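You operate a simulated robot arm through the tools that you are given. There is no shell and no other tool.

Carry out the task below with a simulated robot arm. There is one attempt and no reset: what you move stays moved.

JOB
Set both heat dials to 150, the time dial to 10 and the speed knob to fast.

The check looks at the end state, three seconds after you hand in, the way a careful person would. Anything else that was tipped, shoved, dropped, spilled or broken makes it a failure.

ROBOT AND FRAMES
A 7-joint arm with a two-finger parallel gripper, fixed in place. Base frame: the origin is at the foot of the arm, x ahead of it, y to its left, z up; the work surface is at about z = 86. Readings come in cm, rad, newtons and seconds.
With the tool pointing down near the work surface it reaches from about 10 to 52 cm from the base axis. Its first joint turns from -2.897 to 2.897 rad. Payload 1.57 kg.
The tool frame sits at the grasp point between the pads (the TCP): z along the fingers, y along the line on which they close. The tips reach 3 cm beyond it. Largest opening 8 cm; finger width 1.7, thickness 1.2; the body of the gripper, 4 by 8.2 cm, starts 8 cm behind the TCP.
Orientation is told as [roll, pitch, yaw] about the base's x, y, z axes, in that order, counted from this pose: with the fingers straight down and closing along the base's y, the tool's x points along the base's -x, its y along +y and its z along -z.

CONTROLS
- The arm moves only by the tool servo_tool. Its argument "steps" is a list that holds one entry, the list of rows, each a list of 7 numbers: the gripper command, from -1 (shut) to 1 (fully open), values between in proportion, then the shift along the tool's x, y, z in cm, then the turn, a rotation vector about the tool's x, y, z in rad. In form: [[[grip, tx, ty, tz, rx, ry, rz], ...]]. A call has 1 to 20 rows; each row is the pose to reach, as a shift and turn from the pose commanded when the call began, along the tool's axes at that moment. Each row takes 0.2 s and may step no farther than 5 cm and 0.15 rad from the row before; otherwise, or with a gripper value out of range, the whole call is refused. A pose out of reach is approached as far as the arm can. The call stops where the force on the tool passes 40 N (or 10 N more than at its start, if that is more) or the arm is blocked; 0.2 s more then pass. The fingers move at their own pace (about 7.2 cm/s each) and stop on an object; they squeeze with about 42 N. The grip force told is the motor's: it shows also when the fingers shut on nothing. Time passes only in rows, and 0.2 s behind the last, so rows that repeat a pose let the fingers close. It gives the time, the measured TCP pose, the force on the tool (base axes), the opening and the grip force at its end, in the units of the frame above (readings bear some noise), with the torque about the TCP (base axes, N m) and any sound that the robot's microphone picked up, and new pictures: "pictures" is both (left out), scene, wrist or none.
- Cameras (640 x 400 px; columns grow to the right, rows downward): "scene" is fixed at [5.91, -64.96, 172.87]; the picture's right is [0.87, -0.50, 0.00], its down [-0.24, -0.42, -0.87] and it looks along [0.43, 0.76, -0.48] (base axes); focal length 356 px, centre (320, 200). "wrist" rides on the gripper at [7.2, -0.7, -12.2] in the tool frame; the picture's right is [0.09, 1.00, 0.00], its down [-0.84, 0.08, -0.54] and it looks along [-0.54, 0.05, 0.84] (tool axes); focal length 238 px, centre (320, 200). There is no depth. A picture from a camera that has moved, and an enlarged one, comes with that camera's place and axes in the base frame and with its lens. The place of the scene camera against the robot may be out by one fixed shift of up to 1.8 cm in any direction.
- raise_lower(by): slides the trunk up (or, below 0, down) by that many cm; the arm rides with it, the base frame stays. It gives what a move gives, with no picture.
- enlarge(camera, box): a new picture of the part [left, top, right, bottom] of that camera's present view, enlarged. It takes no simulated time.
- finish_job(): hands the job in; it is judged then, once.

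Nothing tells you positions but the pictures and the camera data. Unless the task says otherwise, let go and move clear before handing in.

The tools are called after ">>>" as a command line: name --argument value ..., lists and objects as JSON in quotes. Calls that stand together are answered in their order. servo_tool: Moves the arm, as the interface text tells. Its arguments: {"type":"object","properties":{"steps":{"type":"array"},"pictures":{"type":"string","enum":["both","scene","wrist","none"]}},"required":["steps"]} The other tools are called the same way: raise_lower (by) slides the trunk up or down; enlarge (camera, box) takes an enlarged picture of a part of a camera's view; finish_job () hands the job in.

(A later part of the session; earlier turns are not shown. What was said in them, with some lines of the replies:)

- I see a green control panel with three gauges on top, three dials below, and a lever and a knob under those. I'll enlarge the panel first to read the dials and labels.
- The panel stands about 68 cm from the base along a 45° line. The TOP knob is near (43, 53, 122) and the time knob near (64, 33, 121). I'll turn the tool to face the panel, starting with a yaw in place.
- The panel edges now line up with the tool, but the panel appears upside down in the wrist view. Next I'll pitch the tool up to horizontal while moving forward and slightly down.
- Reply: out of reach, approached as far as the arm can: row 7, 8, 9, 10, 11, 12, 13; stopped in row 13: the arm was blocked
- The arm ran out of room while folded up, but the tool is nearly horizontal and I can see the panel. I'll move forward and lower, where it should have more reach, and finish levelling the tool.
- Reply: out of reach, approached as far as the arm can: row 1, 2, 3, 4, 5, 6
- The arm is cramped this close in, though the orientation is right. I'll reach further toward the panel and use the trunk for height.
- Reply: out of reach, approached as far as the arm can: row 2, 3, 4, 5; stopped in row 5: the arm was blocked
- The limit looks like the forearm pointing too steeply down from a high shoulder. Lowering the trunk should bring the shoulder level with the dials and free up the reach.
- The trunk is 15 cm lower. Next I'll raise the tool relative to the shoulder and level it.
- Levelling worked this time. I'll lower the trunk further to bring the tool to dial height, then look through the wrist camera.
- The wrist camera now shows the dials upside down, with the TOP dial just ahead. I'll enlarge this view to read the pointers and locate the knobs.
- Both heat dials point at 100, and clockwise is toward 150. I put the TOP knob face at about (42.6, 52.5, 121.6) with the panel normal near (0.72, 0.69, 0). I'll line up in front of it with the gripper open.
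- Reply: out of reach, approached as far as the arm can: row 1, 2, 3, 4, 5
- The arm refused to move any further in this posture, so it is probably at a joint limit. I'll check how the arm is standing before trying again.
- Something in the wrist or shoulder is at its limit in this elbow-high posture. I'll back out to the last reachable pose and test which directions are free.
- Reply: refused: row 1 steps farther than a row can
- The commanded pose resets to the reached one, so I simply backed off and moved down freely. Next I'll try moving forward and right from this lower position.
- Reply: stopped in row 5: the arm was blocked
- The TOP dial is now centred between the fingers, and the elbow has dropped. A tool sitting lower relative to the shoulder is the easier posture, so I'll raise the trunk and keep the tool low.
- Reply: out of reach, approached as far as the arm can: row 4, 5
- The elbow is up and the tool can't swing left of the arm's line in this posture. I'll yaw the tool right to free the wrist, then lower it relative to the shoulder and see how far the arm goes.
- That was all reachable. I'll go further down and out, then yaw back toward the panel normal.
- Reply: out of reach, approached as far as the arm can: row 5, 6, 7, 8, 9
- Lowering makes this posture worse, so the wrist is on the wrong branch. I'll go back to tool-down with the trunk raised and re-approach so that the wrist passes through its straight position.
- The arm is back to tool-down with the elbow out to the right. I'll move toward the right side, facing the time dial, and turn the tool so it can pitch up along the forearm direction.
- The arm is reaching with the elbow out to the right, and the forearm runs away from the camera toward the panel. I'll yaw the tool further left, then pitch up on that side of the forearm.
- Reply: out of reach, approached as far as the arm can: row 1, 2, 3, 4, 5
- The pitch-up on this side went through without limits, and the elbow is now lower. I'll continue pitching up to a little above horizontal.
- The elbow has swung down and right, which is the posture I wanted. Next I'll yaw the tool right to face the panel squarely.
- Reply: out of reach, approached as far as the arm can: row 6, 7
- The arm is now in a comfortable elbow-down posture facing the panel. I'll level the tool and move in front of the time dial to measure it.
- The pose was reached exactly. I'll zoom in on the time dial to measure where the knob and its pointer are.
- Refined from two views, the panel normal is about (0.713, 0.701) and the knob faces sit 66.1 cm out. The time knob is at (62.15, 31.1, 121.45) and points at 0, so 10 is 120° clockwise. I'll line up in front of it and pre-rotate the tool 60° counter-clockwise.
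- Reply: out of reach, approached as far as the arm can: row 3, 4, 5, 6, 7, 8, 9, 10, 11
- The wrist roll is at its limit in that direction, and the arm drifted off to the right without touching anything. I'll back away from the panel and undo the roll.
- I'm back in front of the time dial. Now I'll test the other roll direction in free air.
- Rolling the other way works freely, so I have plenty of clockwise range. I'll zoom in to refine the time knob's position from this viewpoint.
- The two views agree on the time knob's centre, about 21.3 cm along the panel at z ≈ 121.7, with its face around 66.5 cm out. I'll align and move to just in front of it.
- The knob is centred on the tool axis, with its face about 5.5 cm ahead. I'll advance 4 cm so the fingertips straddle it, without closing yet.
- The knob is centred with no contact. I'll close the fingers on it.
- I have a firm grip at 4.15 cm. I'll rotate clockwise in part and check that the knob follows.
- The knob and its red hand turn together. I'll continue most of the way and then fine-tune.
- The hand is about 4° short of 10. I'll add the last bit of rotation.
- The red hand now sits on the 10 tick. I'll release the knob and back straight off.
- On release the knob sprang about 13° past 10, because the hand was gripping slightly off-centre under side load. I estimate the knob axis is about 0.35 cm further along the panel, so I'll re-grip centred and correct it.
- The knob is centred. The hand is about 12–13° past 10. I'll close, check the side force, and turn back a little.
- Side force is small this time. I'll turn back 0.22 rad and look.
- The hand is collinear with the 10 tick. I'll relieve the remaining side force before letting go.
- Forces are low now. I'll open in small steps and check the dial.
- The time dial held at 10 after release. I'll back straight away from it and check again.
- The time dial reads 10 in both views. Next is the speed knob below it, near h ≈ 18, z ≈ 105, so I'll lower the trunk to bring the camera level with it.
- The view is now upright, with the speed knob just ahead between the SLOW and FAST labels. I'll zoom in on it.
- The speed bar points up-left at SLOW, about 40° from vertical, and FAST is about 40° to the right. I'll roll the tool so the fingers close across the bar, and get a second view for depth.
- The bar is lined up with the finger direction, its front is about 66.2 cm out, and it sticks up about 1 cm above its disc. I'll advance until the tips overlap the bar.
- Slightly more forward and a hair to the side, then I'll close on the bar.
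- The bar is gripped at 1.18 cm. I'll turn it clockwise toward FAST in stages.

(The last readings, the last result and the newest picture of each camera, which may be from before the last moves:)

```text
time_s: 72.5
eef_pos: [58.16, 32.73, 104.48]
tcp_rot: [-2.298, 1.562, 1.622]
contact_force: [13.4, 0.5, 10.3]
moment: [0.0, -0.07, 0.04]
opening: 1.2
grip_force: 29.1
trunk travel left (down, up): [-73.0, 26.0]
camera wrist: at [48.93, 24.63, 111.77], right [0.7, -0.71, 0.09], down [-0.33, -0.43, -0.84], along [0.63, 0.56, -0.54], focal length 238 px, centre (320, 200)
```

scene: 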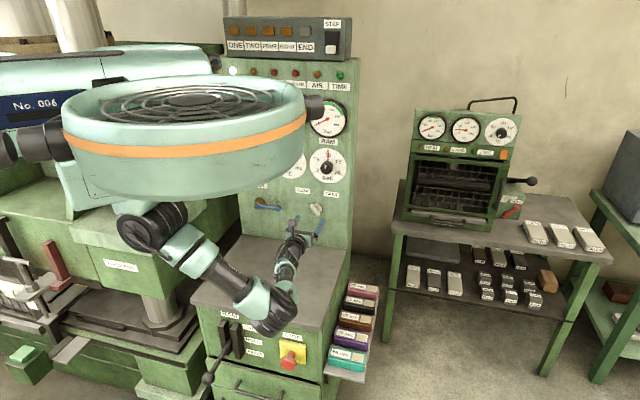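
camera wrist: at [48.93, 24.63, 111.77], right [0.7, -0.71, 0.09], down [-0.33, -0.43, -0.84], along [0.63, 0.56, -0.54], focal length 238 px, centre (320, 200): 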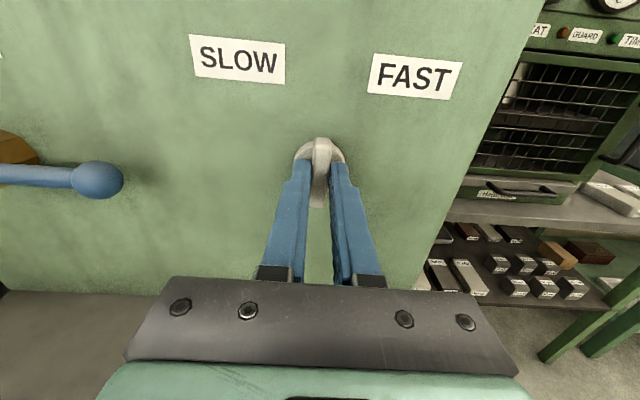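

The bar is upright now, halfway. My grip is about 0.5 cm off the knob axis, so I'll add an arc to the remaining rotation to keep side forces down.

>>> servo_tool --steps '[[[-1, 0.16, 0.3, 0.1, 0, 0, 0], [-1, 0.17, 0.36, 0.1, 0, 0, 0.1], [-1, 0.16, 0.42, 0.1, 0, 0, 0.2], [-1, 0.15, 0.48, 0.1, 0, 0, 0.3], [-1, 0.13, 0.53, 0.1, 0, 0, 0.4], [-1, 0.1, 0.58, 0.1, 0, 0, 0.5], [-1, 0.07, 0.63, 0.1, 0, 0, 0.6], [-1, 0.03, 0.67, 0.1, 0, 0, 0.7], [-1, 0.03, 0.67, 0.1, 0, 0, 0.7]]]' --pictures "wrist"

>>> enlarge --camera "wrist" --box '[200, 50, 440, 250]'

```text
time_s: 74.5
eef_pos: [58.25, 32.5, 104.46]
tcp_rot: [-1.571, 0.865, 2.354]
contact_force: [-9.5, -8.6, -5.3]
moment: [-0.17, -0.23, 0.22]
opening: 1.18
grip_force: 29.5
trunk travel left (down, up): [-73.0, 26.0]
camera wrist: at [52.6, 20.99, 110.44], right [0.58, -0.58, -0.57], down [-0.72, -0.04, -0.69], along [0.38, 0.81, -0.44], focal length 238 px, centre (320, 200)
```

wrist: 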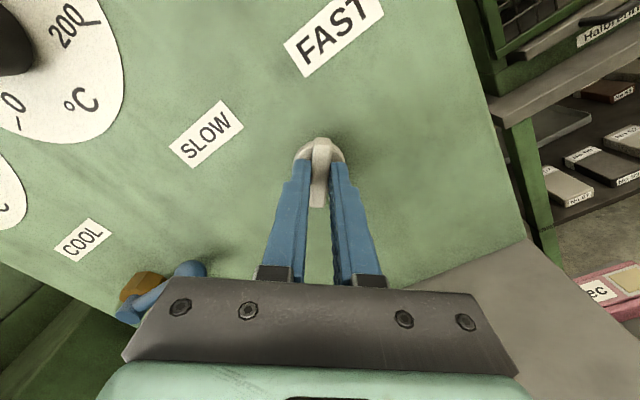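

```text
2.00 times, centred on (320, 150) of wrist
camera zoom: at [52.6, 20.99, 110.44], right [0.58, -0.58, -0.57], down [-0.72, -0.04, -0.69], along [0.38, 0.81, -0.44], focal length 477 px, centre (320, 300)
```

zoom: 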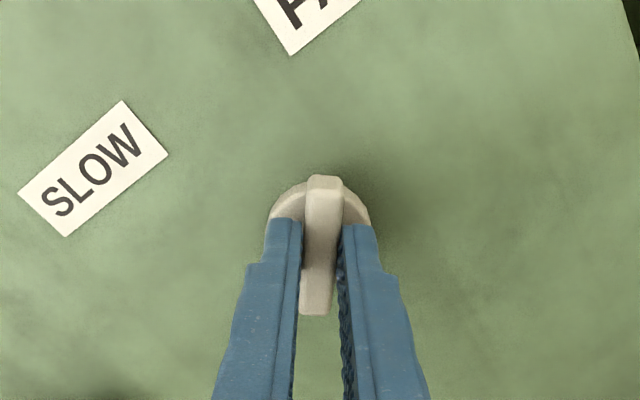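

The bar now points toward FAST, mirroring its former SLOW position. I'll relieve the small forces and release it.

>>> servo_tool --steps '[[[-1, -0.11, 0.1, -0.15, 0, 0, 0], [-1, -0.11, 0.1, -0.15, 0, 0, 0]]]' --pictures "none"

>>> servo_tool --steps '[[[-0.68, 0, 0, 0, 0, 0, 0], [-0.62, 0, 0, 0, 0, 0, 0], [-0.5, 0, 0, 0, 0, 0, 0], [-0.2, 0, 0, 0, 0, 0, 0], [0.2, 0, 0, 0, 0, 0, 0], [0.2, 0, 0, -1.5, 0, 0, 0], [0.5, 0, 0, -3.5, 0, 0, 0], [1, 0, 0, -6, 0, 0, 0], [1, 0, 0, -6, 0, 0, 0]]]' --pictures "wrist"

>>> enlarge --camera "wrist" --box '[200, 0, 440, 200]'

```text
time_s: 75.1
eef_pos: [58.35, 32.49, 104.34]
tcp_rot: [-1.575, 0.867, 2.352]
contact_force: [0.0, 2.4, -0.9]
moment: [-0.55, 0.19, 0.78]
opening: 1.16
grip_force: 29.1
trunk travel left (down, up): [-73.0, 26.0]
```

```text
time_s: 77.1
eef_pos: [54.03, 28.29, 104.14]
tcp_rot: [-1.572, 0.868, 2.35]
contact_force: [0.2, 0.4, 0.4]
moment: [-0.01, 0.02, 0.0]
opening: 8.04
grip_force: 0.1
trunk travel left (down, up): [-73.0, 26.0]
camera wrist: at [48.37, 16.74, 110.25], right [0.58, -0.58, -0.57], down [-0.72, -0.04, -0.69], along [0.38, 0.81, -0.44], focal length 238 px, centre (320, 200)
```

wrist: 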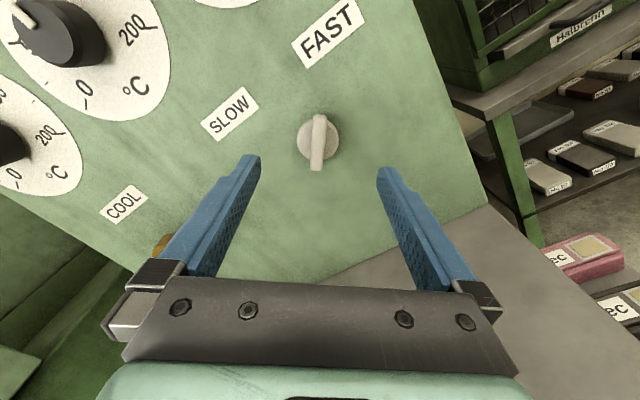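

```text
2.00 times, centred on (320, 100) of wrist
camera zoom: at [48.37, 16.74, 110.25], right [0.58, -0.58, -0.57], down [-0.72, -0.04, -0.69], along [0.38, 0.81, -0.44], focal length 477 px, centre (320, 400)
```

zoom: 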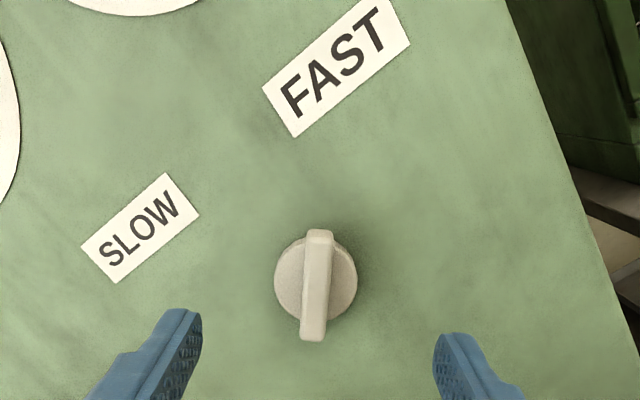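

The speed bar stays at about +39–40°, pointing at FAST. Next is the BASE heat dial: I'll raise the trunk, shift left, and roll back for a clockwise turn.

>>> raise_lower --by 17

>>> servo_tool --steps '[[[1, -0.6, -0.8, -0.5, 0, 0, -0.13], [1, -1.2, -1.6, -0.5, 0, 0, -0.26], [1, -1.8, -2.4, -0.5, 0, 0, -0.4], [1, -2.4, -3.1, -0.5, 0, 0, -0.54], [1, -3, -3.8, -0.5, 0, 0, -0.68], [1, -3.6, -4.6, -0.5, 0, 0, -0.82], [1, -4.2, -5.4, -0.5, 0, 0, -0.96], [1, -4.8, -6.1, -0.5, 0, 0, -1.1], [1, -5.4, -6.8, -0.5, 0, 0, -1.24], [1, -6, -7.6, -0.5, 0, 0, -1.38], [1, -6.66, -8.45, -0.5, 0, 0, -1.52], [1, -6.66, -8.45, -0.5, 0, 0, -1.64], [1, -6.66, -8.45, -0.5, 0, 0, -1.74], [1, -6.66, -8.45, -0.5, 0, 0, -1.74]]]' --pictures "both"

```text
time_s: 79.0
eef_pos: [54.08, 28.24, 121.13]
tcp_rot: [-1.571, 0.868, 2.346]
contact_force: [0.0, 0.2, 0.1]
moment: [0.01, 0.02, -0.03]
opening: 8.01
grip_force: 0.0
trunk travel left (down, up): [-90.0, 9.0]
```

```text
time_s: 82.0
eef_pos: [46.19, 35.45, 121.57]
tcp_rot: [1.573, 0.531, -0.789]
contact_force: [0.6, 0.4, -0.8]
moment: [-0.03, -0.02, 0.0]
opening: 8.02
grip_force: 0.1
trunk travel left (down, up): [-90.0, 9.0]
camera wrist: at [32.93, 31.59, 124.75], right [0.3, -0.3, 0.9], down [0.15, -0.92, -0.36], along [0.94, 0.24, -0.23], focal length 238 px, centre (320, 200)
```

scene: 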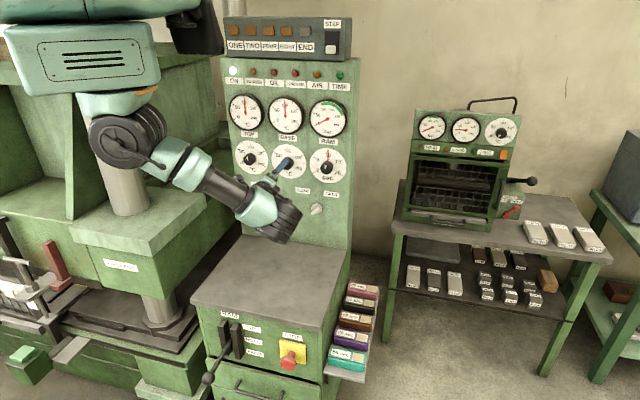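
wrist: 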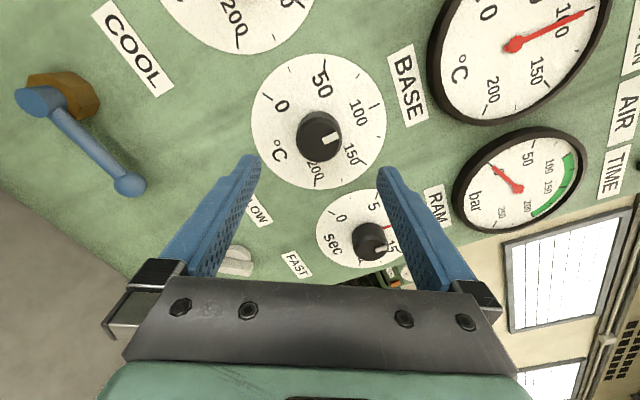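

The BASE dial is straight ahead. I'll zoom in to check centring before going in.

>>> enlarge --camera "wrist" --box '[250, 50, 390, 200]'

```text
2.67 times, centred on (320, 125) of wrist
camera zoom: at [32.93, 31.59, 124.75], right [0.3, -0.3, 0.9], down [0.15, -0.92, -0.36], along [0.94, 0.24, -0.23], focal length 636 px, centre (320, 400)
```

zoom: 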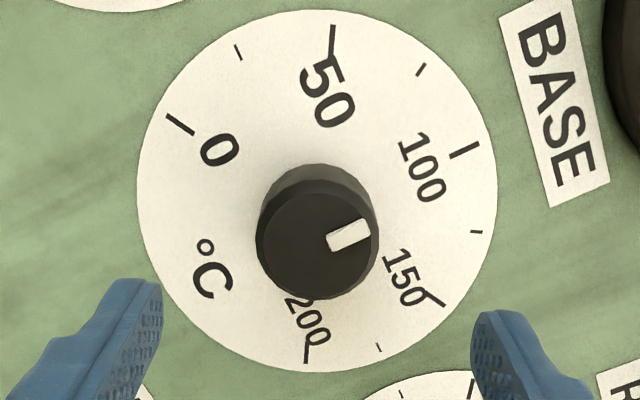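

The knob is within 0.2 cm of the tool axis. I'll make that small correction and advance around it.

>>> servo_tool --steps '[[[1, 0.1, -0.18, 1.5, 0, 0, 0], [1, 0.1, -0.18, 3, 0, 0, 0], [1, 0.1, -0.18, 4.5, 0, 0, 0], [1, 0.1, -0.18, 6, 0, 0, 0], [1, 0.1, -0.18, 7.4, 0, 0, 0], [1, 0.1, -0.18, 7.4, 0, 0, 0]]]' --pictures "wrist"

>>> enlarge --camera "wrist" --box '[220, 50, 420, 250]'

```text
time_s: 83.4
eef_pos: [51.44, 40.7, 121.55]
tcp_rot: [1.572, 0.533, -0.789]
contact_force: [-0.4, -0.3, 0.9]
moment: [0.0, -0.04, -0.02]
opening: 8.01
grip_force: 0.0
trunk travel left (down, up): [-90.0, 9.0]
camera wrist: at [38.17, 36.91, 124.73], right [0.3, -0.3, 0.9], down [0.15, -0.92, -0.36], along [0.94, 0.24, -0.23], focal length 238 px, centre (320, 200)
```

wrist: 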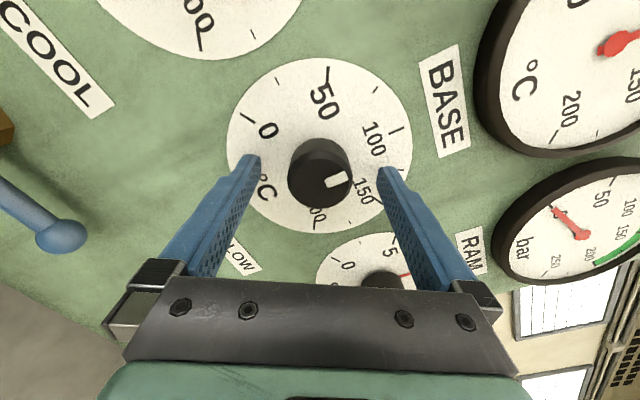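

```text
2.00 times, centred on (320, 150) of wrist
camera zoom: at [38.17, 36.91, 124.73], right [0.3, -0.3, 0.9], down [0.15, -0.92, -0.36], along [0.94, 0.24, -0.23], focal length 477 px, centre (320, 300)
```

zoom: 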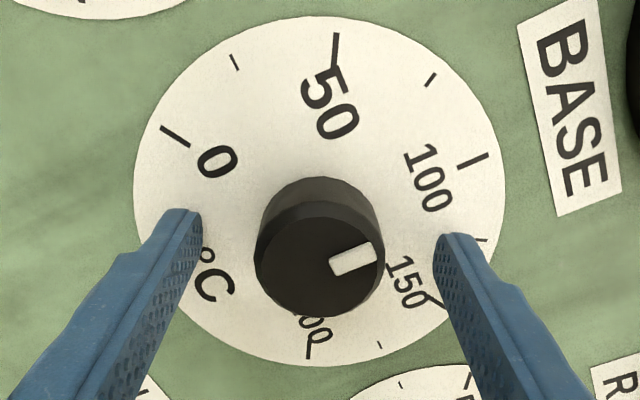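

Centred to within about 1 mm. I'll nudge slightly, then close on the knob.

>>> servo_tool --steps '[[[0.5, 0.1, -0.05, 0, 0, 0, 0], [0.2, 0.1, -0.05, 0, 0, 0, 0], [0.08, 0.1, -0.05, 0, 0, 0, 0], [-0.3, 0.1, -0.05, 0, 0, 0, 0], [-1, 0.1, -0.05, 0, 0, 0, 0], [-1, 0.1, -0.05, 0, 0, 0, 0]]]' --pictures "none"

>>> servo_tool --steps '[[[-1, 0, 0, 0, 0, 0, 0.1], [-1, 0, 0, 0, 0, 0, 0.2], [-1, 0, 0, 0, 0, 0, 0.3], [-1, 0, 0, 0, 0, 0, 0.4], [-1, 0, 0, 0, 0, 0, 0.5], [-1, 0, 0, 0, 0, 0, 0.5]]]' --pictures "wrist"

```text
time_s: 84.8
eef_pos: [51.37, 40.71, 121.48]
tcp_rot: [1.574, 0.534, -0.789]
contact_force: [1.9, 1.8, 4.8]
moment: [-0.39, 0.41, 0.02]
opening: 4.16
grip_force: 44.9
trunk travel left (down, up): [-90.0, 9.0]
```

```text
time_s: 86.2
eef_pos: [51.27, 40.83, 121.56]
tcp_rot: [1.575, 1.034, -0.786]
contact_force: [5.3, 0.3, 8.6]
moment: [-0.56, 0.58, 0.04]
opening: 4.19
grip_force: 45.2
trunk travel left (down, up): [-90.0, 9.0]
camera wrist: at [39.69, 35.32, 127.53], right [0.57, -0.58, 0.59], down [-0.04, -0.73, -0.68], along [0.82, 0.37, -0.44], focal length 238 px, centre (320, 200)
```

wrist: 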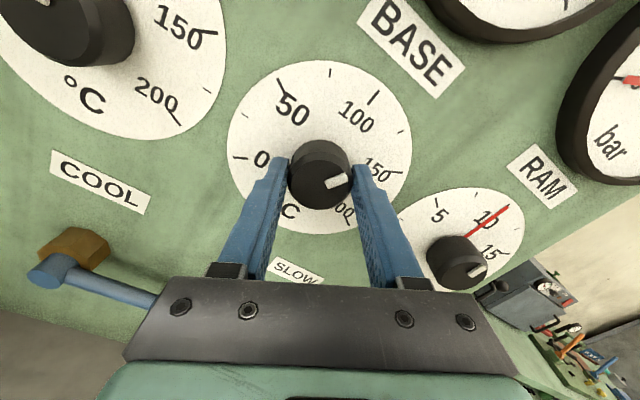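

The BASE knob is following. I'll finish the 60° turn with a small correction for side force.

>>> servo_tool --steps '[[[-1, 0.06, 0.08, 0.05, 0, 0, 0.1], [-1, 0.13, 0.17, 0.05, 0, 0, 0.2], [-1, 0.13, 0.17, 0.05, 0, 0, 0.3], [-1, 0.13, 0.17, 0.05, 0, 0, 0.4], [-1, 0.13, 0.17, 0.05, 0, 0, 0.5], [-1, 0.13, 0.17, 0.05, 0, 0, 0.547], [-1, 0.13, 0.17, 0.05, 0, 0, 0.547]]]' --pictures "wrist"

>>> enlarge --camera "wrist" --box '[220, 50, 420, 250]'

```text
time_s: 87.8
eef_pos: [51.29, 40.72, 121.53]
tcp_rot: [-1.49, 1.557, 2.431]
contact_force: [-2.3, -8.9, -9.6]
moment: [-0.38, 0.44, 0.35]
opening: 4.15
grip_force: 44.5
trunk travel left (down, up): [-90.0, 9.0]
camera wrist: at [42.32, 32.69, 128.95], right [0.7, -0.71, 0.08], down [-0.34, -0.43, -0.84], along [0.63, 0.56, -0.54], focal length 238 px, centre (320, 200)
```

wrist: 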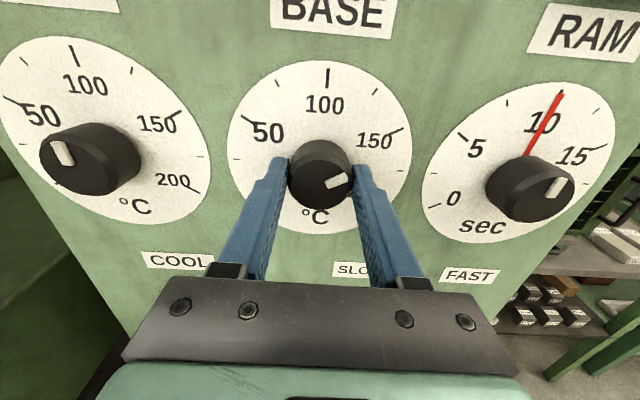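

```text
2.00 times, centred on (320, 150) of wrist
camera zoom: at [42.32, 32.69, 128.95], right [0.7, -0.71, 0.08], down [-0.34, -0.43, -0.84], along [0.63, 0.56, -0.54], focal length 477 px, centre (320, 300)
```

zoom: 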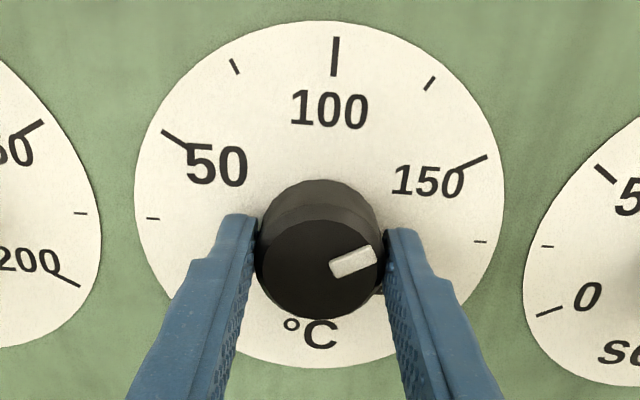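

The mark geometry gives about 60.9° from vertical, which is right on 150. I'll relieve the force before releasing.

>>> servo_tool --steps '[[[-1, -0.2, 0.1, -0.1, 0, 0, 0], [-1, -0.2, 0.1, -0.1, 0, 0, 0]]]' --pictures "none"

```text
time_s: 88.4
eef_pos: [51.37, 40.79, 121.54]
tcp_rot: [-1.75, 1.559, 2.174]
contact_force: [1.2, -1.6, -4.5]
moment: [-0.49, 0.53, 0.58]
opening: 4.15
grip_force: 45.6
trunk travel left (down, up): [-90.0, 9.0]
```

>>> servo_tool --steps '[[[-1, -0.1, 0.04, 0, 0, 0, 0], [-1, -0.1, 0.04, 0, 0, 0, 0]]]' --pictures "none"

>>> servo_tool --steps '[[[0.06, 0, 0, 0, 0, 0, 0], [0.09, 0, 0, 0, 0, 0, 0], [0.14, 0, 0, 0, 0, 0, 0], [0.25, 0, 0, 0, 0, 0, 0], [0.6, 0, 0, 0, 0, 0, 0], [1, 0, 0, 0, 0, 0, 0], [1, 0, 0, 0, 0, 0, 0]]]' --pictures "wrist"

>>> enlarge --camera "wrist" --box '[220, 50, 420, 250]'

```text
time_s: 89.0
eef_pos: [51.25, 40.81, 121.49]
tcp_rot: [-2.018, 1.561, 1.904]
contact_force: [2.4, 4.6, 4.8]
moment: [-0.22, 0.2, 0.82]
opening: 4.16
grip_force: 45.1
trunk travel left (down, up): [-90.0, 9.0]
```

```text
time_s: 90.6
eef_pos: [51.46, 40.68, 121.46]
tcp_rot: [-1.729, 1.559, 2.196]
contact_force: [-0.2, 0.4, -0.4]
moment: [-0.03, -0.03, 0.0]
opening: 8.01
grip_force: 0.0
trunk travel left (down, up): [-90.0, 9.0]
camera wrist: at [42.33, 32.58, 128.76], right [0.7, -0.71, 0.08], down [-0.34, -0.43, -0.84], along [0.63, 0.56, -0.54], focal length 238 px, centre (320, 200)
```

wrist: 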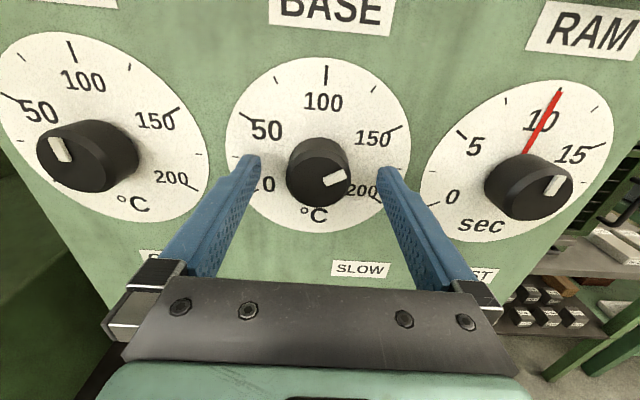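

```text
2.00 times, centred on (320, 150) of wrist
camera zoom: at [42.33, 32.58, 128.76], right [0.7, -0.71, 0.08], down [-0.34, -0.43, -0.84], along [0.63, 0.56, -0.54], focal length 477 px, centre (320, 300)
```

zoom: 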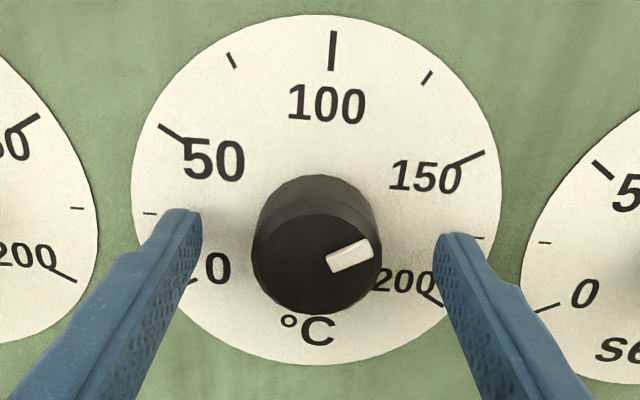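

BASE stayed at 150 after release. I'll back off, then move left to the TOP dial, rolling the tool for another 60° clockwise turn.

>>> servo_tool --steps '[[[1, 0, 0, -2, 0, 0, 0], [1, 0, 0, -4, 0, 0, 0], [1, 0, 0, -6, 0, 0, 0], [1, 0, 0, -8, 0, 0, 0], [1, 0, 0, -8, 0, 0, 0]]]' --pictures "wrist"

>>> enlarge --camera "wrist" --box '[220, 30, 420, 200]'

>>> servo_tool --steps '[[[1, 0, -2.5, 0, 0, 0, -0.1], [1, 0.05, -5, 0, 0, 0, -0.2], [1, 0.1, -7.5, 0, 0, 0, -0.3], [1, 0.1, -10, 0, 0, 0, -0.4], [1, 0.1, -12.5, 0, 0, 0, -0.5], [1, 0.1, -14.8, 0, 0, 0, -0.53], [1, 0.1, -14.8, 0, 0, 0, -0.53]]]' --pictures "both"

```text
time_s: 91.8
eef_pos: [45.67, 35.15, 121.41]
tcp_rot: [-1.709, 1.56, 2.215]
contact_force: [0.8, -0.6, -0.2]
moment: [0.0, 0.0, -0.01]
opening: 8.01
grip_force: 0.1
trunk travel left (down, up): [-90.0, 9.0]
camera wrist: at [36.65, 27.05, 128.73], right [0.7, -0.71, 0.08], down [-0.34, -0.43, -0.84], along [0.63, 0.56, -0.54], focal length 238 px, centre (320, 200)
```

wrist: 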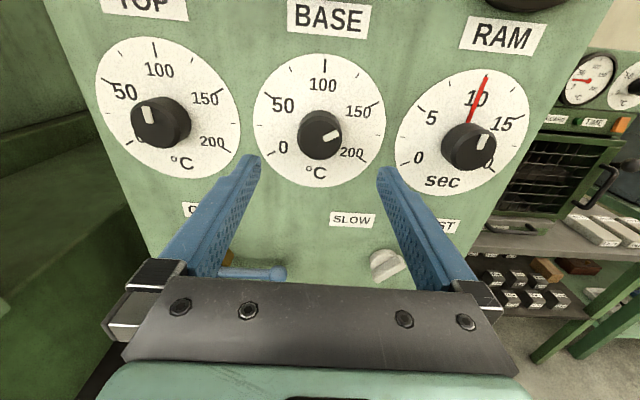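

```text
2.35 times, centred on (320, 115) of wrist
camera zoom: at [36.65, 27.05, 128.73], right [0.7, -0.71, 0.08], down [-0.34, -0.43, -0.84], along [0.63, 0.56, -0.54], focal length 561 px, centre (320, 400)
```

zoom: 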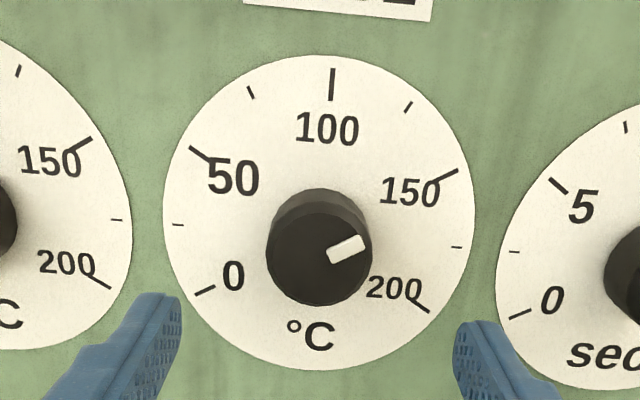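

```text
time_s: 93.4
eef_pos: [35.08, 45.51, 121.6]
tcp_rot: [1.573, 1.052, -0.788]
contact_force: [0.2, 0.1, 1.0]
moment: [-0.05, 0.01, 0.04]
opening: 8.0
grip_force: 0.1
trunk travel left (down, up): [-90.0, 9.0]
camera wrist: at [23.58, 39.96, 127.67], right [0.57, -0.58, 0.57], down [-0.05, -0.72, -0.69], along [0.82, 0.37, -0.44], focal length 238 px, centre (320, 200)
```

scene: 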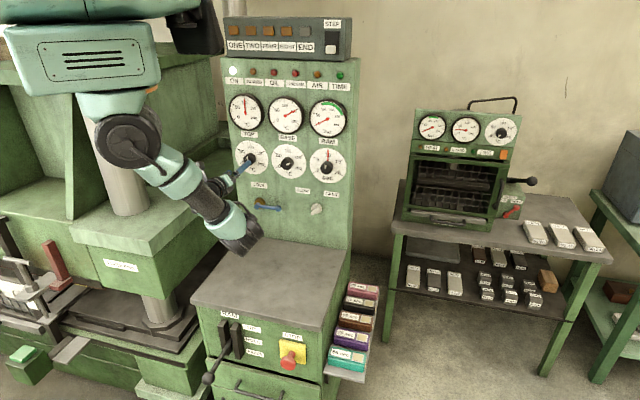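
wrist: 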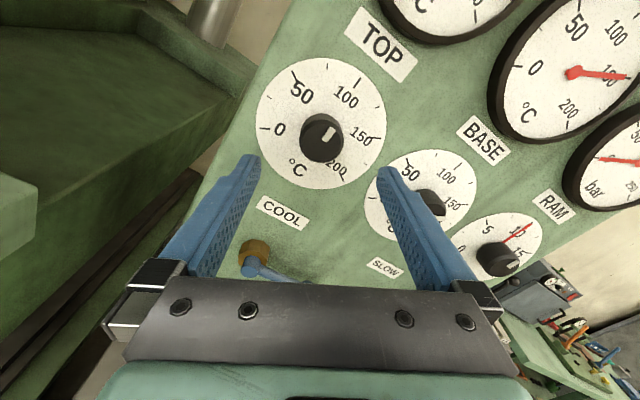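

BASE is set, and its gauge needle has moved as well. I'll check the gauges and the TOP knob's alignment.

>>> enlarge --camera "scene" --box '[220, 80, 360, 220]'

>>> enlarge --camera "wrist" --box '[250, 50, 390, 200]'

```text
2.86 times, centred on (290, 150) of scene
camera zoom: at [5.91, -64.96, 172.87], right [0.87, -0.5, 0.0], down [-0.24, -0.42, -0.87], along [0.43, 0.76, -0.48], focal length 1017 px, centre (406, 343)
```

zoom: 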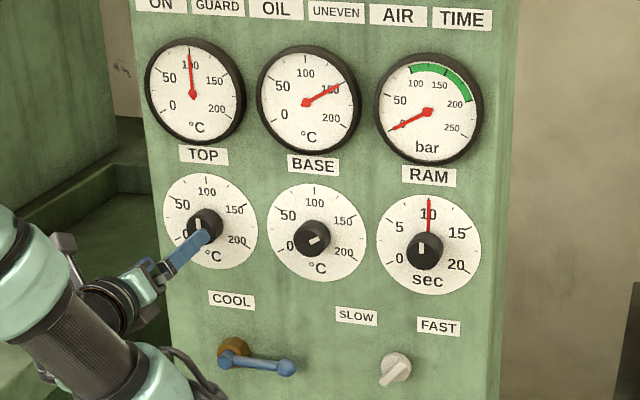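

```text
2.67 times, centred on (320, 125) of wrist
camera zoom: at [23.58, 39.96, 127.67], right [0.57, -0.58, 0.57], down [-0.05, -0.72, -0.69], along [0.82, 0.37, -0.44], focal length 636 px, centre (320, 400)
```

zoom: 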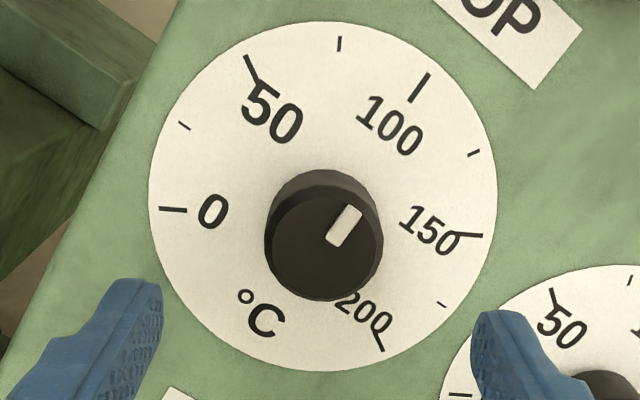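

>>> enlarge --camera "scene" --box '[262, 88, 312, 138]'

>>> enlarge --camera "scene" --box '[302, 140, 352, 182]'

>>> enlarge --camera "scene" --box '[262, 140, 312, 182]'

```text
8.00 times, centred on (287, 113) of scene
camera zoom: at [5.91, -64.96, 172.87], right [0.87, -0.5, 0.0], down [-0.24, -0.42, -0.87], along [0.43, 0.76, -0.48], focal length 2846 px, centre (584, 896)
```

zoom: 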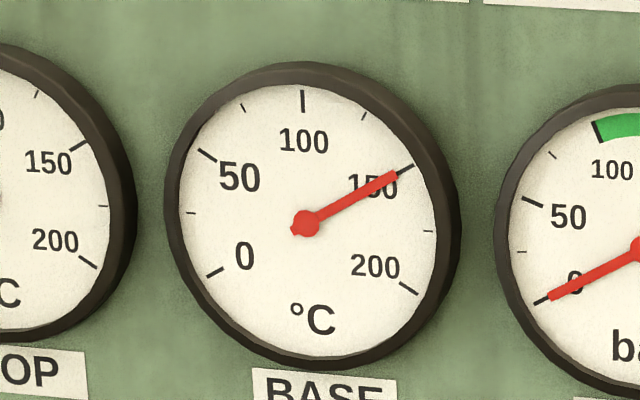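

```text
9.52 times, centred on (327, 161) of scene
camera zoom: at [5.91, -64.96, 172.87], right [0.87, -0.5, 0.0], down [-0.24, -0.42, -0.87], along [0.43, 0.76, -0.48], focal length 3388 px, centre (253, 571)
```

zoom: 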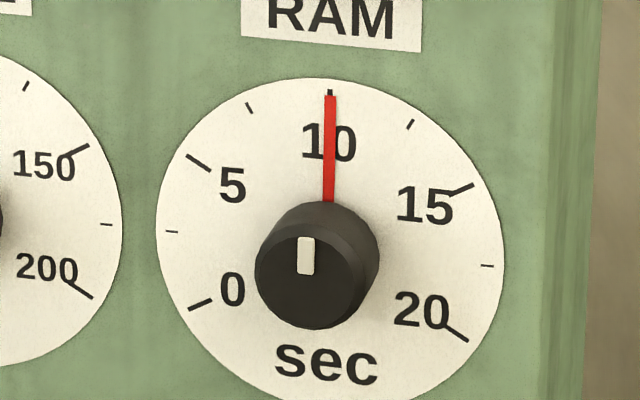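

```text
9.52 times, centred on (287, 161) of scene
camera zoom: at [5.91, -64.96, 172.87], right [0.87, -0.5, 0.0], down [-0.24, -0.42, -0.87], along [0.43, 0.76, -0.48], focal length 3388 px, centre (634, 571)
```

zoom: 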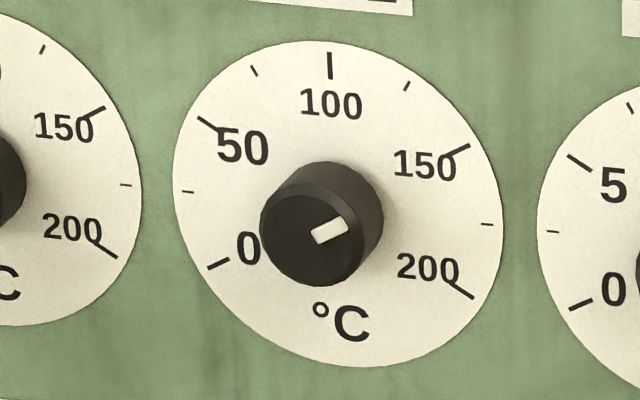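

The BASE gauge needle sits exactly on 150 and the time hand exactly on 10. Next I'll align with the TOP knob and advance.

>>> servo_tool --steps '[[[1, -0.2, 0.1, 2, 0, 0, 0], [1, -0.2, 0.1, 4, 0, 0, 0], [1, -0.2, 0.1, 6, 0, 0, 0], [1, -0.2, 0.1, 7.2, 0, 0, 0], [1, -0.2, 0.1, 8.2, 0, 0, 0], [1, -0.2, 0.1, 8.2, 0, 0, 0]]]' --pictures "wrist"

>>> enlarge --camera "wrist" --box '[220, 50, 420, 250]'

```text
time_s: 94.8
eef_pos: [41.14, 51.22, 121.56]
tcp_rot: [1.575, 1.051, -0.787]
contact_force: [-0.1, 1.0, -0.8]
moment: [-0.01, 0.0, -0.01]
opening: 8.0
grip_force: 0.3
trunk travel left (down, up): [-90.0, 9.0]
camera wrist: at [29.62, 45.67, 127.57], right [0.58, -0.58, 0.57], down [-0.04, -0.72, -0.69], along [0.82, 0.37, -0.44], focal length 238 px, centre (320, 200)
```

wrist: 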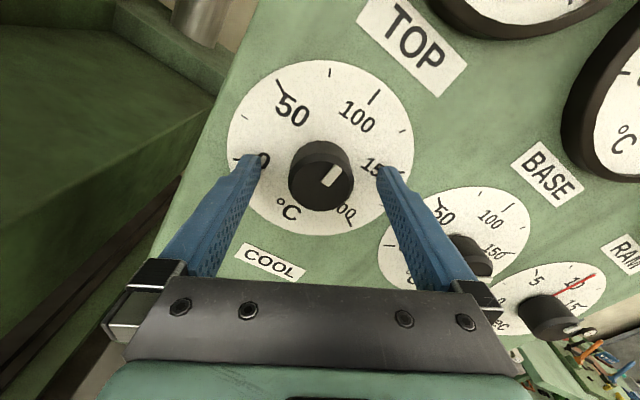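

```text
2.00 times, centred on (320, 150) of wrist
camera zoom: at [29.62, 45.67, 127.57], right [0.58, -0.58, 0.57], down [-0.04, -0.72, -0.69], along [0.82, 0.37, -0.44], focal length 477 px, centre (320, 300)
```

zoom: 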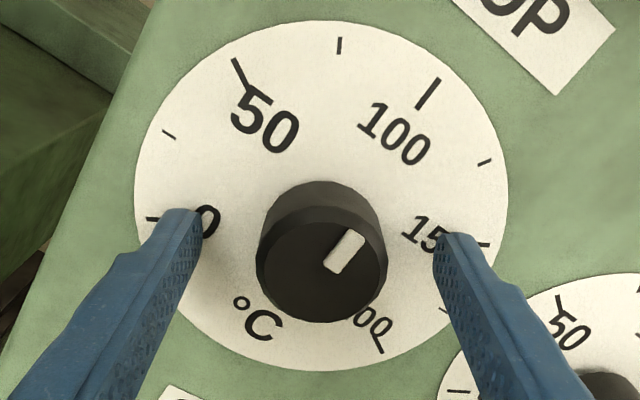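

The TOP knob is well centred. I'll close and turn it in stages.

>>> servo_tool --steps '[[[0.5, 0, 0, 0, 0, 0, 0], [0.2, 0, 0, 0, 0, 0, 0], [0.08, 0, 0, 0, 0, 0, 0], [-0.3, 0, 0, 0, 0, 0, 0], [-1, 0, 0, 0, 0, 0, 0], [-1, 0, 0, 0, 0, 0, 0]]]' --pictures "none"

>>> servo_tool --steps '[[[-1, 0, 0, 0, 0, 0, 0.1], [-1, 0, 0, 0, 0, 0, 0.2], [-1, 0, 0, 0, 0, 0, 0.3], [-1, 0, 0, 0, 0, 0, 0.4], [-1, 0, 0, 0, 0, 0, 0.5], [-1, 0, 0, 0, 0, 0, 0.5]]]' --pictures "wrist"

```text
time_s: 96.2
eef_pos: [41.3, 51.13, 121.45]
tcp_rot: [1.573, 1.05, -0.787]
contact_force: [0.9, -1.2, 1.3]
moment: [-0.29, 0.29, 0.14]
opening: 4.15
grip_force: 45.0
trunk travel left (down, up): [-90.0, 9.0]
```

```text
time_s: 97.6
eef_pos: [41.18, 51.19, 121.6]
tcp_rot: [1.657, 1.552, -0.702]
contact_force: [1.9, -1.1, 1.5]
moment: [-0.2, 0.19, 0.14]
opening: 4.15
grip_force: 45.0
trunk travel left (down, up): [-90.0, 9.0]
camera wrist: at [32.03, 43.23, 128.87], right [0.7, -0.71, 0.11], down [-0.32, -0.45, -0.84], along [0.64, 0.55, -0.54], focal length 238 px, centre (320, 200)
```

wrist: 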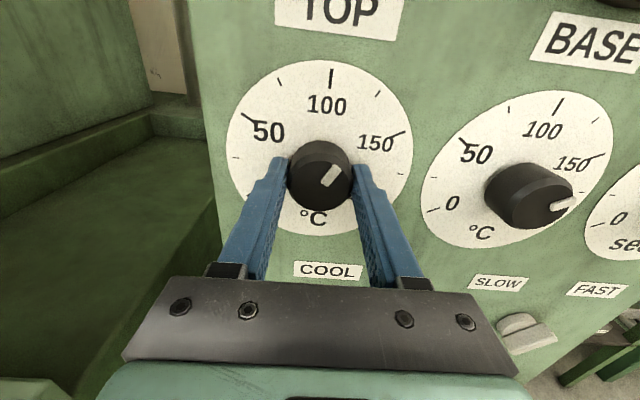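

Forces are very low here, and the knob follows. I'll complete the remaining 0.547 rad.

>>> servo_tool --steps '[[[-1, 0, 0, 0, 0, 0, 0.1], [-1, 0, 0, 0, 0, 0, 0.2], [-1, 0, 0, 0, 0, 0, 0.3], [-1, 0, 0, 0, 0, 0, 0.4], [-1, 0, 0, 0, 0, 0, 0.5], [-1, 0, 0, 0, 0, 0, 0.547], [-1, 0, 0, 0, 0, 0, 0.547]]]' --pictures "both"

>>> enlarge --camera "scene" --box '[222, 88, 272, 138]'

>>> enlarge --camera "wrist" --box '[220, 50, 420, 250]'

```text
time_s: 99.2
eef_pos: [41.27, 51.14, 121.48]
tcp_rot: [-1.572, 1.043, 2.35]
contact_force: [2.0, -2.5, -2.1]
moment: [0.16, -0.12, 0.09]
opening: 4.14
grip_force: 44.9
trunk travel left (down, up): [-90.0, 9.0]
camera wrist: at [34.74, 40.49, 128.24], right [0.64, -0.64, -0.42], down [-0.63, -0.13, -0.76], along [0.44, 0.75, -0.49], focal length 238 px, centre (320, 200)
```

scene: 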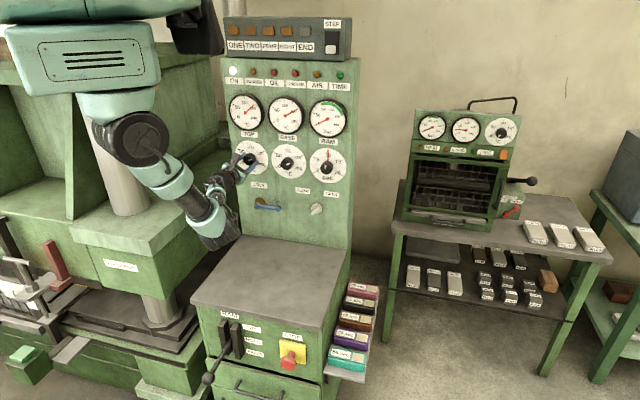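
wrist: 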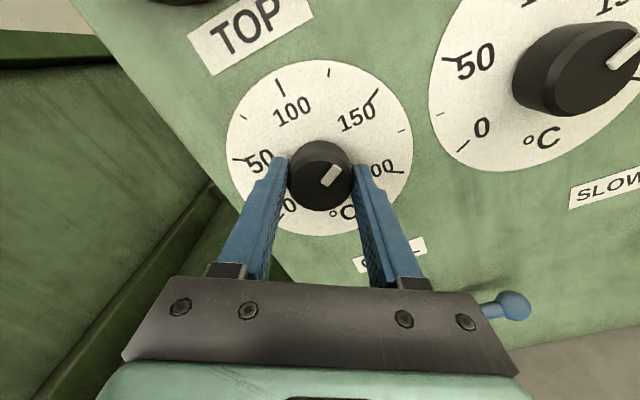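

```text
8.00 times, centred on (247, 113) of scene
camera zoom: at [5.91, -64.96, 172.87], right [0.87, -0.5, 0.0], down [-0.24, -0.42, -0.87], along [0.43, 0.76, -0.48], focal length 2846 px, centre (904, 896)
```

zoom: 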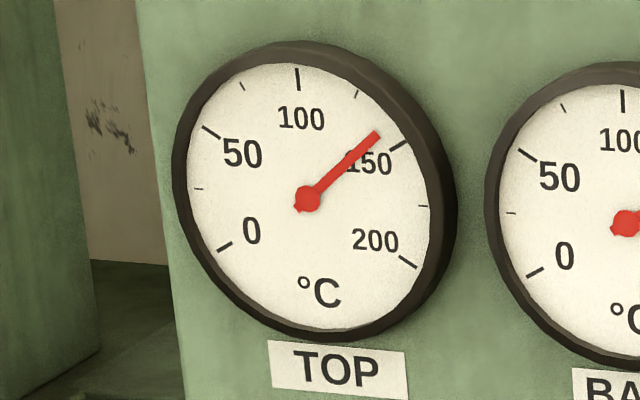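

```text
2.00 times, centred on (320, 150) of wrist
camera zoom: at [34.74, 40.49, 128.24], right [0.64, -0.64, -0.42], down [-0.63, -0.13, -0.76], along [0.44, 0.75, -0.49], focal length 477 px, centre (320, 300)
```

zoom: 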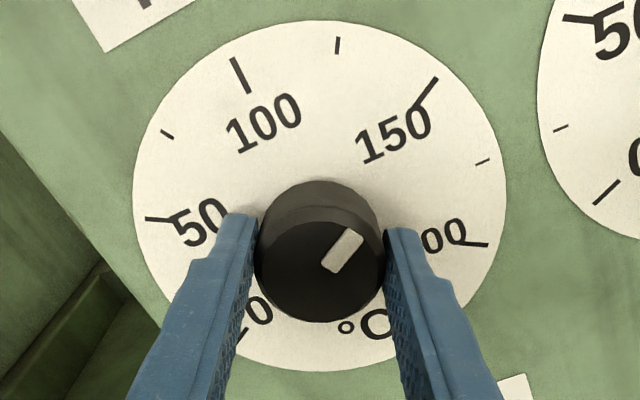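

The rotation is complete, but the TOP gauge needle still seems to be rising. I'll hold still a moment and see where it settles before releasing.

>>> servo_tool --steps '[[[-1, 0, 0, 0, 0, 0, 0], [-1, 0, 0, 0, 0, 0, 0], [-1, 0, 0, 0, 0, 0, 0], [-1, 0, 0, 0, 0, 0, 0], [-1, 0, 0, 0, 0, 0, 0], [-1, 0, 0, 0, 0, 0, 0], [-1, 0, 0, 0, 0, 0, 0], [-1, 0, 0, 0, 0, 0, 0], [-1, 0, 0, 0, 0, 0, 0], [-1, 0, 0, 0, 0, 0, 0], [-1, 0, 0, 0, 0, 0, 0], [-1, 0, 0, 0, 0, 0, 0]]]' --pictures "none"

>>> enlarge --camera "scene" --box '[222, 88, 312, 138]'

```text
time_s: 101.8
eef_pos: [41.29, 51.13, 121.51]
tcp_rot: [-1.574, 1.045, 2.349]
contact_force: [1.6, -4.0, -5.1]
moment: [-0.01, -0.05, 0.18]
opening: 4.14
grip_force: 45.0
trunk travel left (down, up): [-90.0, 9.0]
```

```text
7.11 times, centred on (267, 113) of scene
camera zoom: at [5.91, -64.96, 172.87], right [0.87, -0.5, 0.0], down [-0.24, -0.42, -0.87], along [0.43, 0.76, -0.48], focal length 2530 px, centre (697, 819)
```

zoom: 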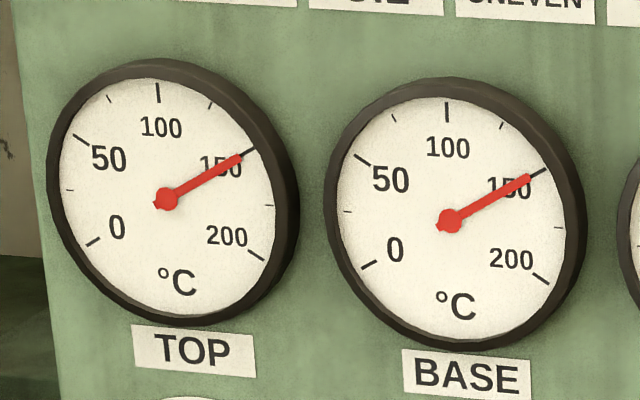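

Both gauges now read 150. I'll relieve the small load and release TOP gently.

>>> servo_tool --steps '[[[-1, -0.05, 0.12, 0, 0, 0, 0], [-1, -0.05, 0.12, 0, 0, 0, 0]]]' --pictures "none"

>>> servo_tool --steps '[[[0.06, 0, 0, 0, 0, 0, 0], [0.09, 0, 0, 0, 0, 0, 0], [0.14, 0, 0, 0, 0, 0, 0], [0.25, 0, 0, 0, 0, 0, 0], [0.6, 0, 0, 0, 0, 0, 0], [1, 0, 0, 0, 0, 0, 0], [1, 0, 0, 0, 0, 0, 0], [1, 0, 0, -2, 0, 0, 0], [1, 0, 0, -4, 0, 0, 0], [1, 0, 0, -6, 0, 0, 0], [1, 0, 0, -8, 0, 0, 0], [1, 0, 0, -8, 0, 0, 0]]]' --pictures "both"

>>> enlarge --camera "wrist" --box '[220, 30, 420, 200]'

>>> enlarge --camera "scene" --box '[222, 88, 312, 138]'

```text
time_s: 102.4
eef_pos: [41.28, 51.13, 121.59]
tcp_rot: [-1.577, 1.043, 2.347]
contact_force: [-0.4, -2.1, -0.9]
moment: [-0.43, 0.4, 0.34]
opening: 4.14
grip_force: 45.2
trunk travel left (down, up): [-90.0, 9.0]
```

```text
time_s: 105.0
eef_pos: [35.64, 45.38, 121.51]
tcp_rot: [-1.573, 1.045, 2.347]
contact_force: [0.2, -0.1, 0.4]
moment: [0.01, 0.0, 0.01]
opening: 8.01
grip_force: 0.0
trunk travel left (down, up): [-90.0, 9.0]
camera wrist: at [29.17, 34.71, 128.13], right [0.64, -0.64, -0.42], down [-0.63, -0.13, -0.76], along [0.44, 0.75, -0.49], focal length 238 px, centre (320, 200)
```

scene: 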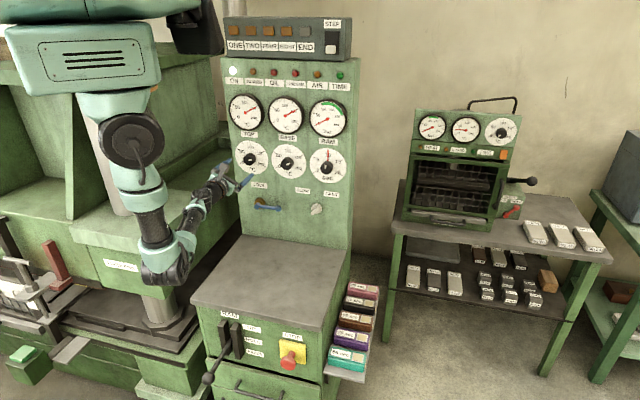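
wrist: 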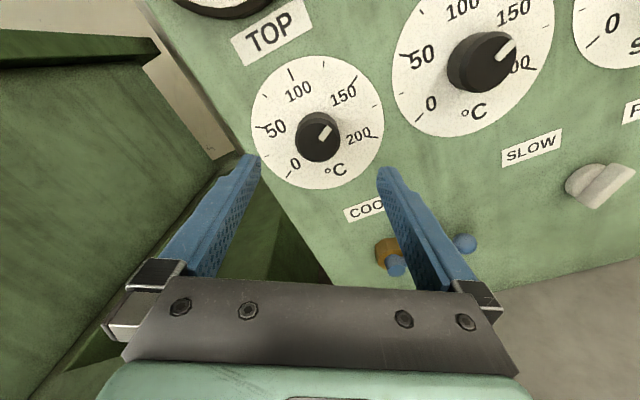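

```text
2.35 times, centred on (320, 115) of wrist
camera zoom: at [29.17, 34.71, 128.13], right [0.64, -0.64, -0.42], down [-0.63, -0.13, -0.76], along [0.44, 0.75, -0.49], focal length 561 px, centre (320, 400)
```

zoom: 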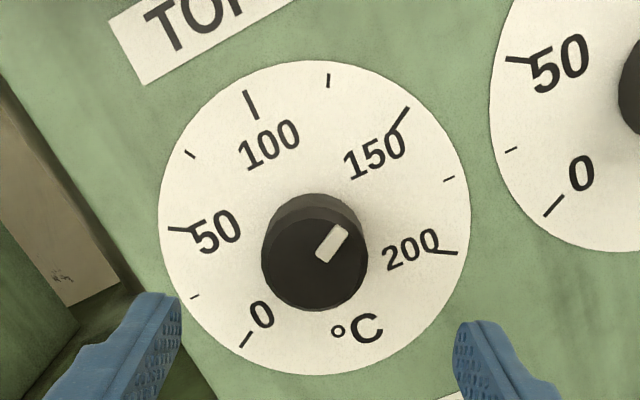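

```text
7.11 times, centred on (267, 113) of scene
camera zoom: at [5.91, -64.96, 172.87], right [0.87, -0.5, 0.0], down [-0.24, -0.42, -0.87], along [0.43, 0.76, -0.48], focal length 2530 px, centre (697, 819)
```

zoom: 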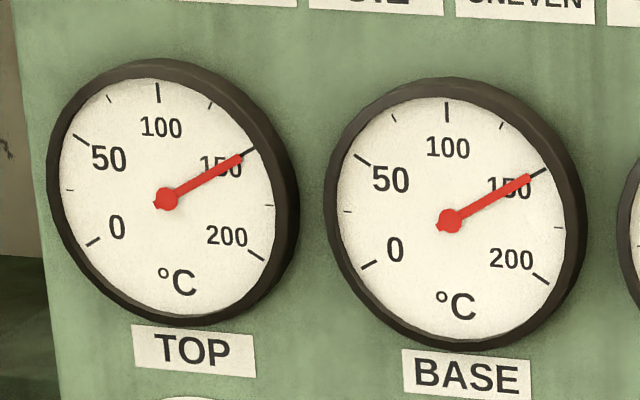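

All four controls look set. I'll wait a moment, move further clear, and check everything from the scene camera.

>>> servo_tool --steps '[[[0.5, 0, 0, -1.5, 0, 0, 0], [0, 0, 0, -3, 0, 0, 0], [0, 0, 0, -3, 0, 0, 0], [0, 0, 0, -3, 0, 0, 0], [0, 0, 0, -3, 0, 0, 0], [0, 0, 0, -3, 0, 0, 0], [0, 0, 0, -3, 0, 0, 0], [0, 0, 0, -3, 0, 0, 0]]]' --pictures "scene"

>>> enlarge --camera "scene" --box '[220, 130, 360, 220]'

>>> enlarge --camera "scene" --box '[215, 10, 365, 140]'

>>> enlarge --camera "scene" --box '[285, 175, 345, 225]'

```text
time_s: 106.8
eef_pos: [33.56, 43.42, 121.32]
tcp_rot: [-1.575, 1.044, 2.349]
contact_force: [-0.2, 0.3, -0.7]
moment: [0.01, 0.03, 0.03]
opening: 4.01
grip_force: 0.1
trunk travel left (down, up): [-90.0, 9.0]
```

scene: 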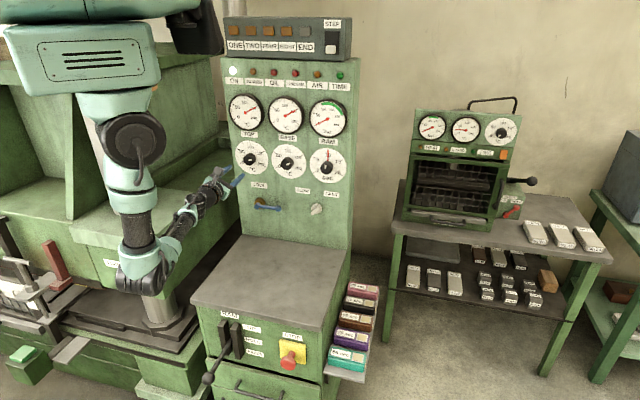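

```text
4.44 times, centred on (290, 175) of scene
camera zoom: at [5.91, -64.96, 172.87], right [0.87, -0.5, 0.0], down [-0.24, -0.42, -0.87], along [0.43, 0.76, -0.48], focal length 1581 px, centre (453, 311)
```

zoom: 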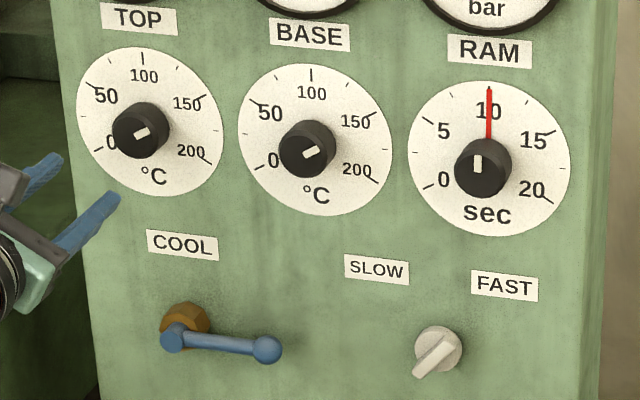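

```text
3.08 times, centred on (290, 75) of scene
camera zoom: at [5.91, -64.96, 172.87], right [0.87, -0.5, 0.0], down [-0.24, -0.42, -0.87], along [0.43, 0.76, -0.48], focal length 1095 px, centre (412, 585)
```

zoom: 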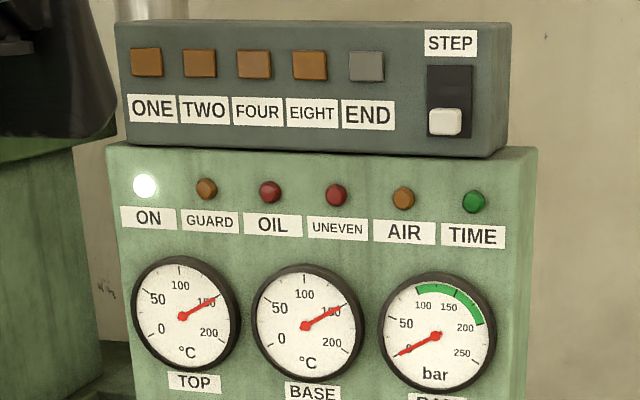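

```text
8.00 times, centred on (315, 200) of scene
camera zoom: at [5.91, -64.96, 172.87], right [0.87, -0.5, 0.0], down [-0.24, -0.42, -0.87], along [0.43, 0.76, -0.48], focal length 2846 px, centre (360, 200)
```

zoom: 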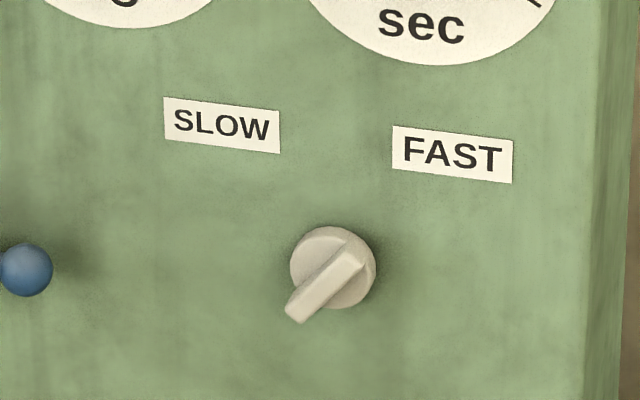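

TOP and BASE are both at 150, with their gauges agreeing. The time dial is on 10 and the speed bar points at FAST. The COOL lever and the rest of the panel look unchanged, and the arm is clear, so I'm handing the job in.

>>> finish_job

```text
The job is handed in.
```

I set all four controls and handed the job in. The result of the check hasn't come back.

- **Heat dials:** TOP and BASE are both at 150, and the two gauges above them settled on 150.
- **Time dial:** It reads 10. It slipped about 13° past 10 when I first let go, so I gripped it again and corrected it. It has held since.
- **Speed knob:** It is turned from SLOW to FAST, and the bar points at the FAST label.

Finding a workable arm posture took several tries. At one point the arm drifted off to the right of the panel, but it touched nothing. The COOL lever and everything else in the final pictures look unchanged, and the arm is clear of the panel.
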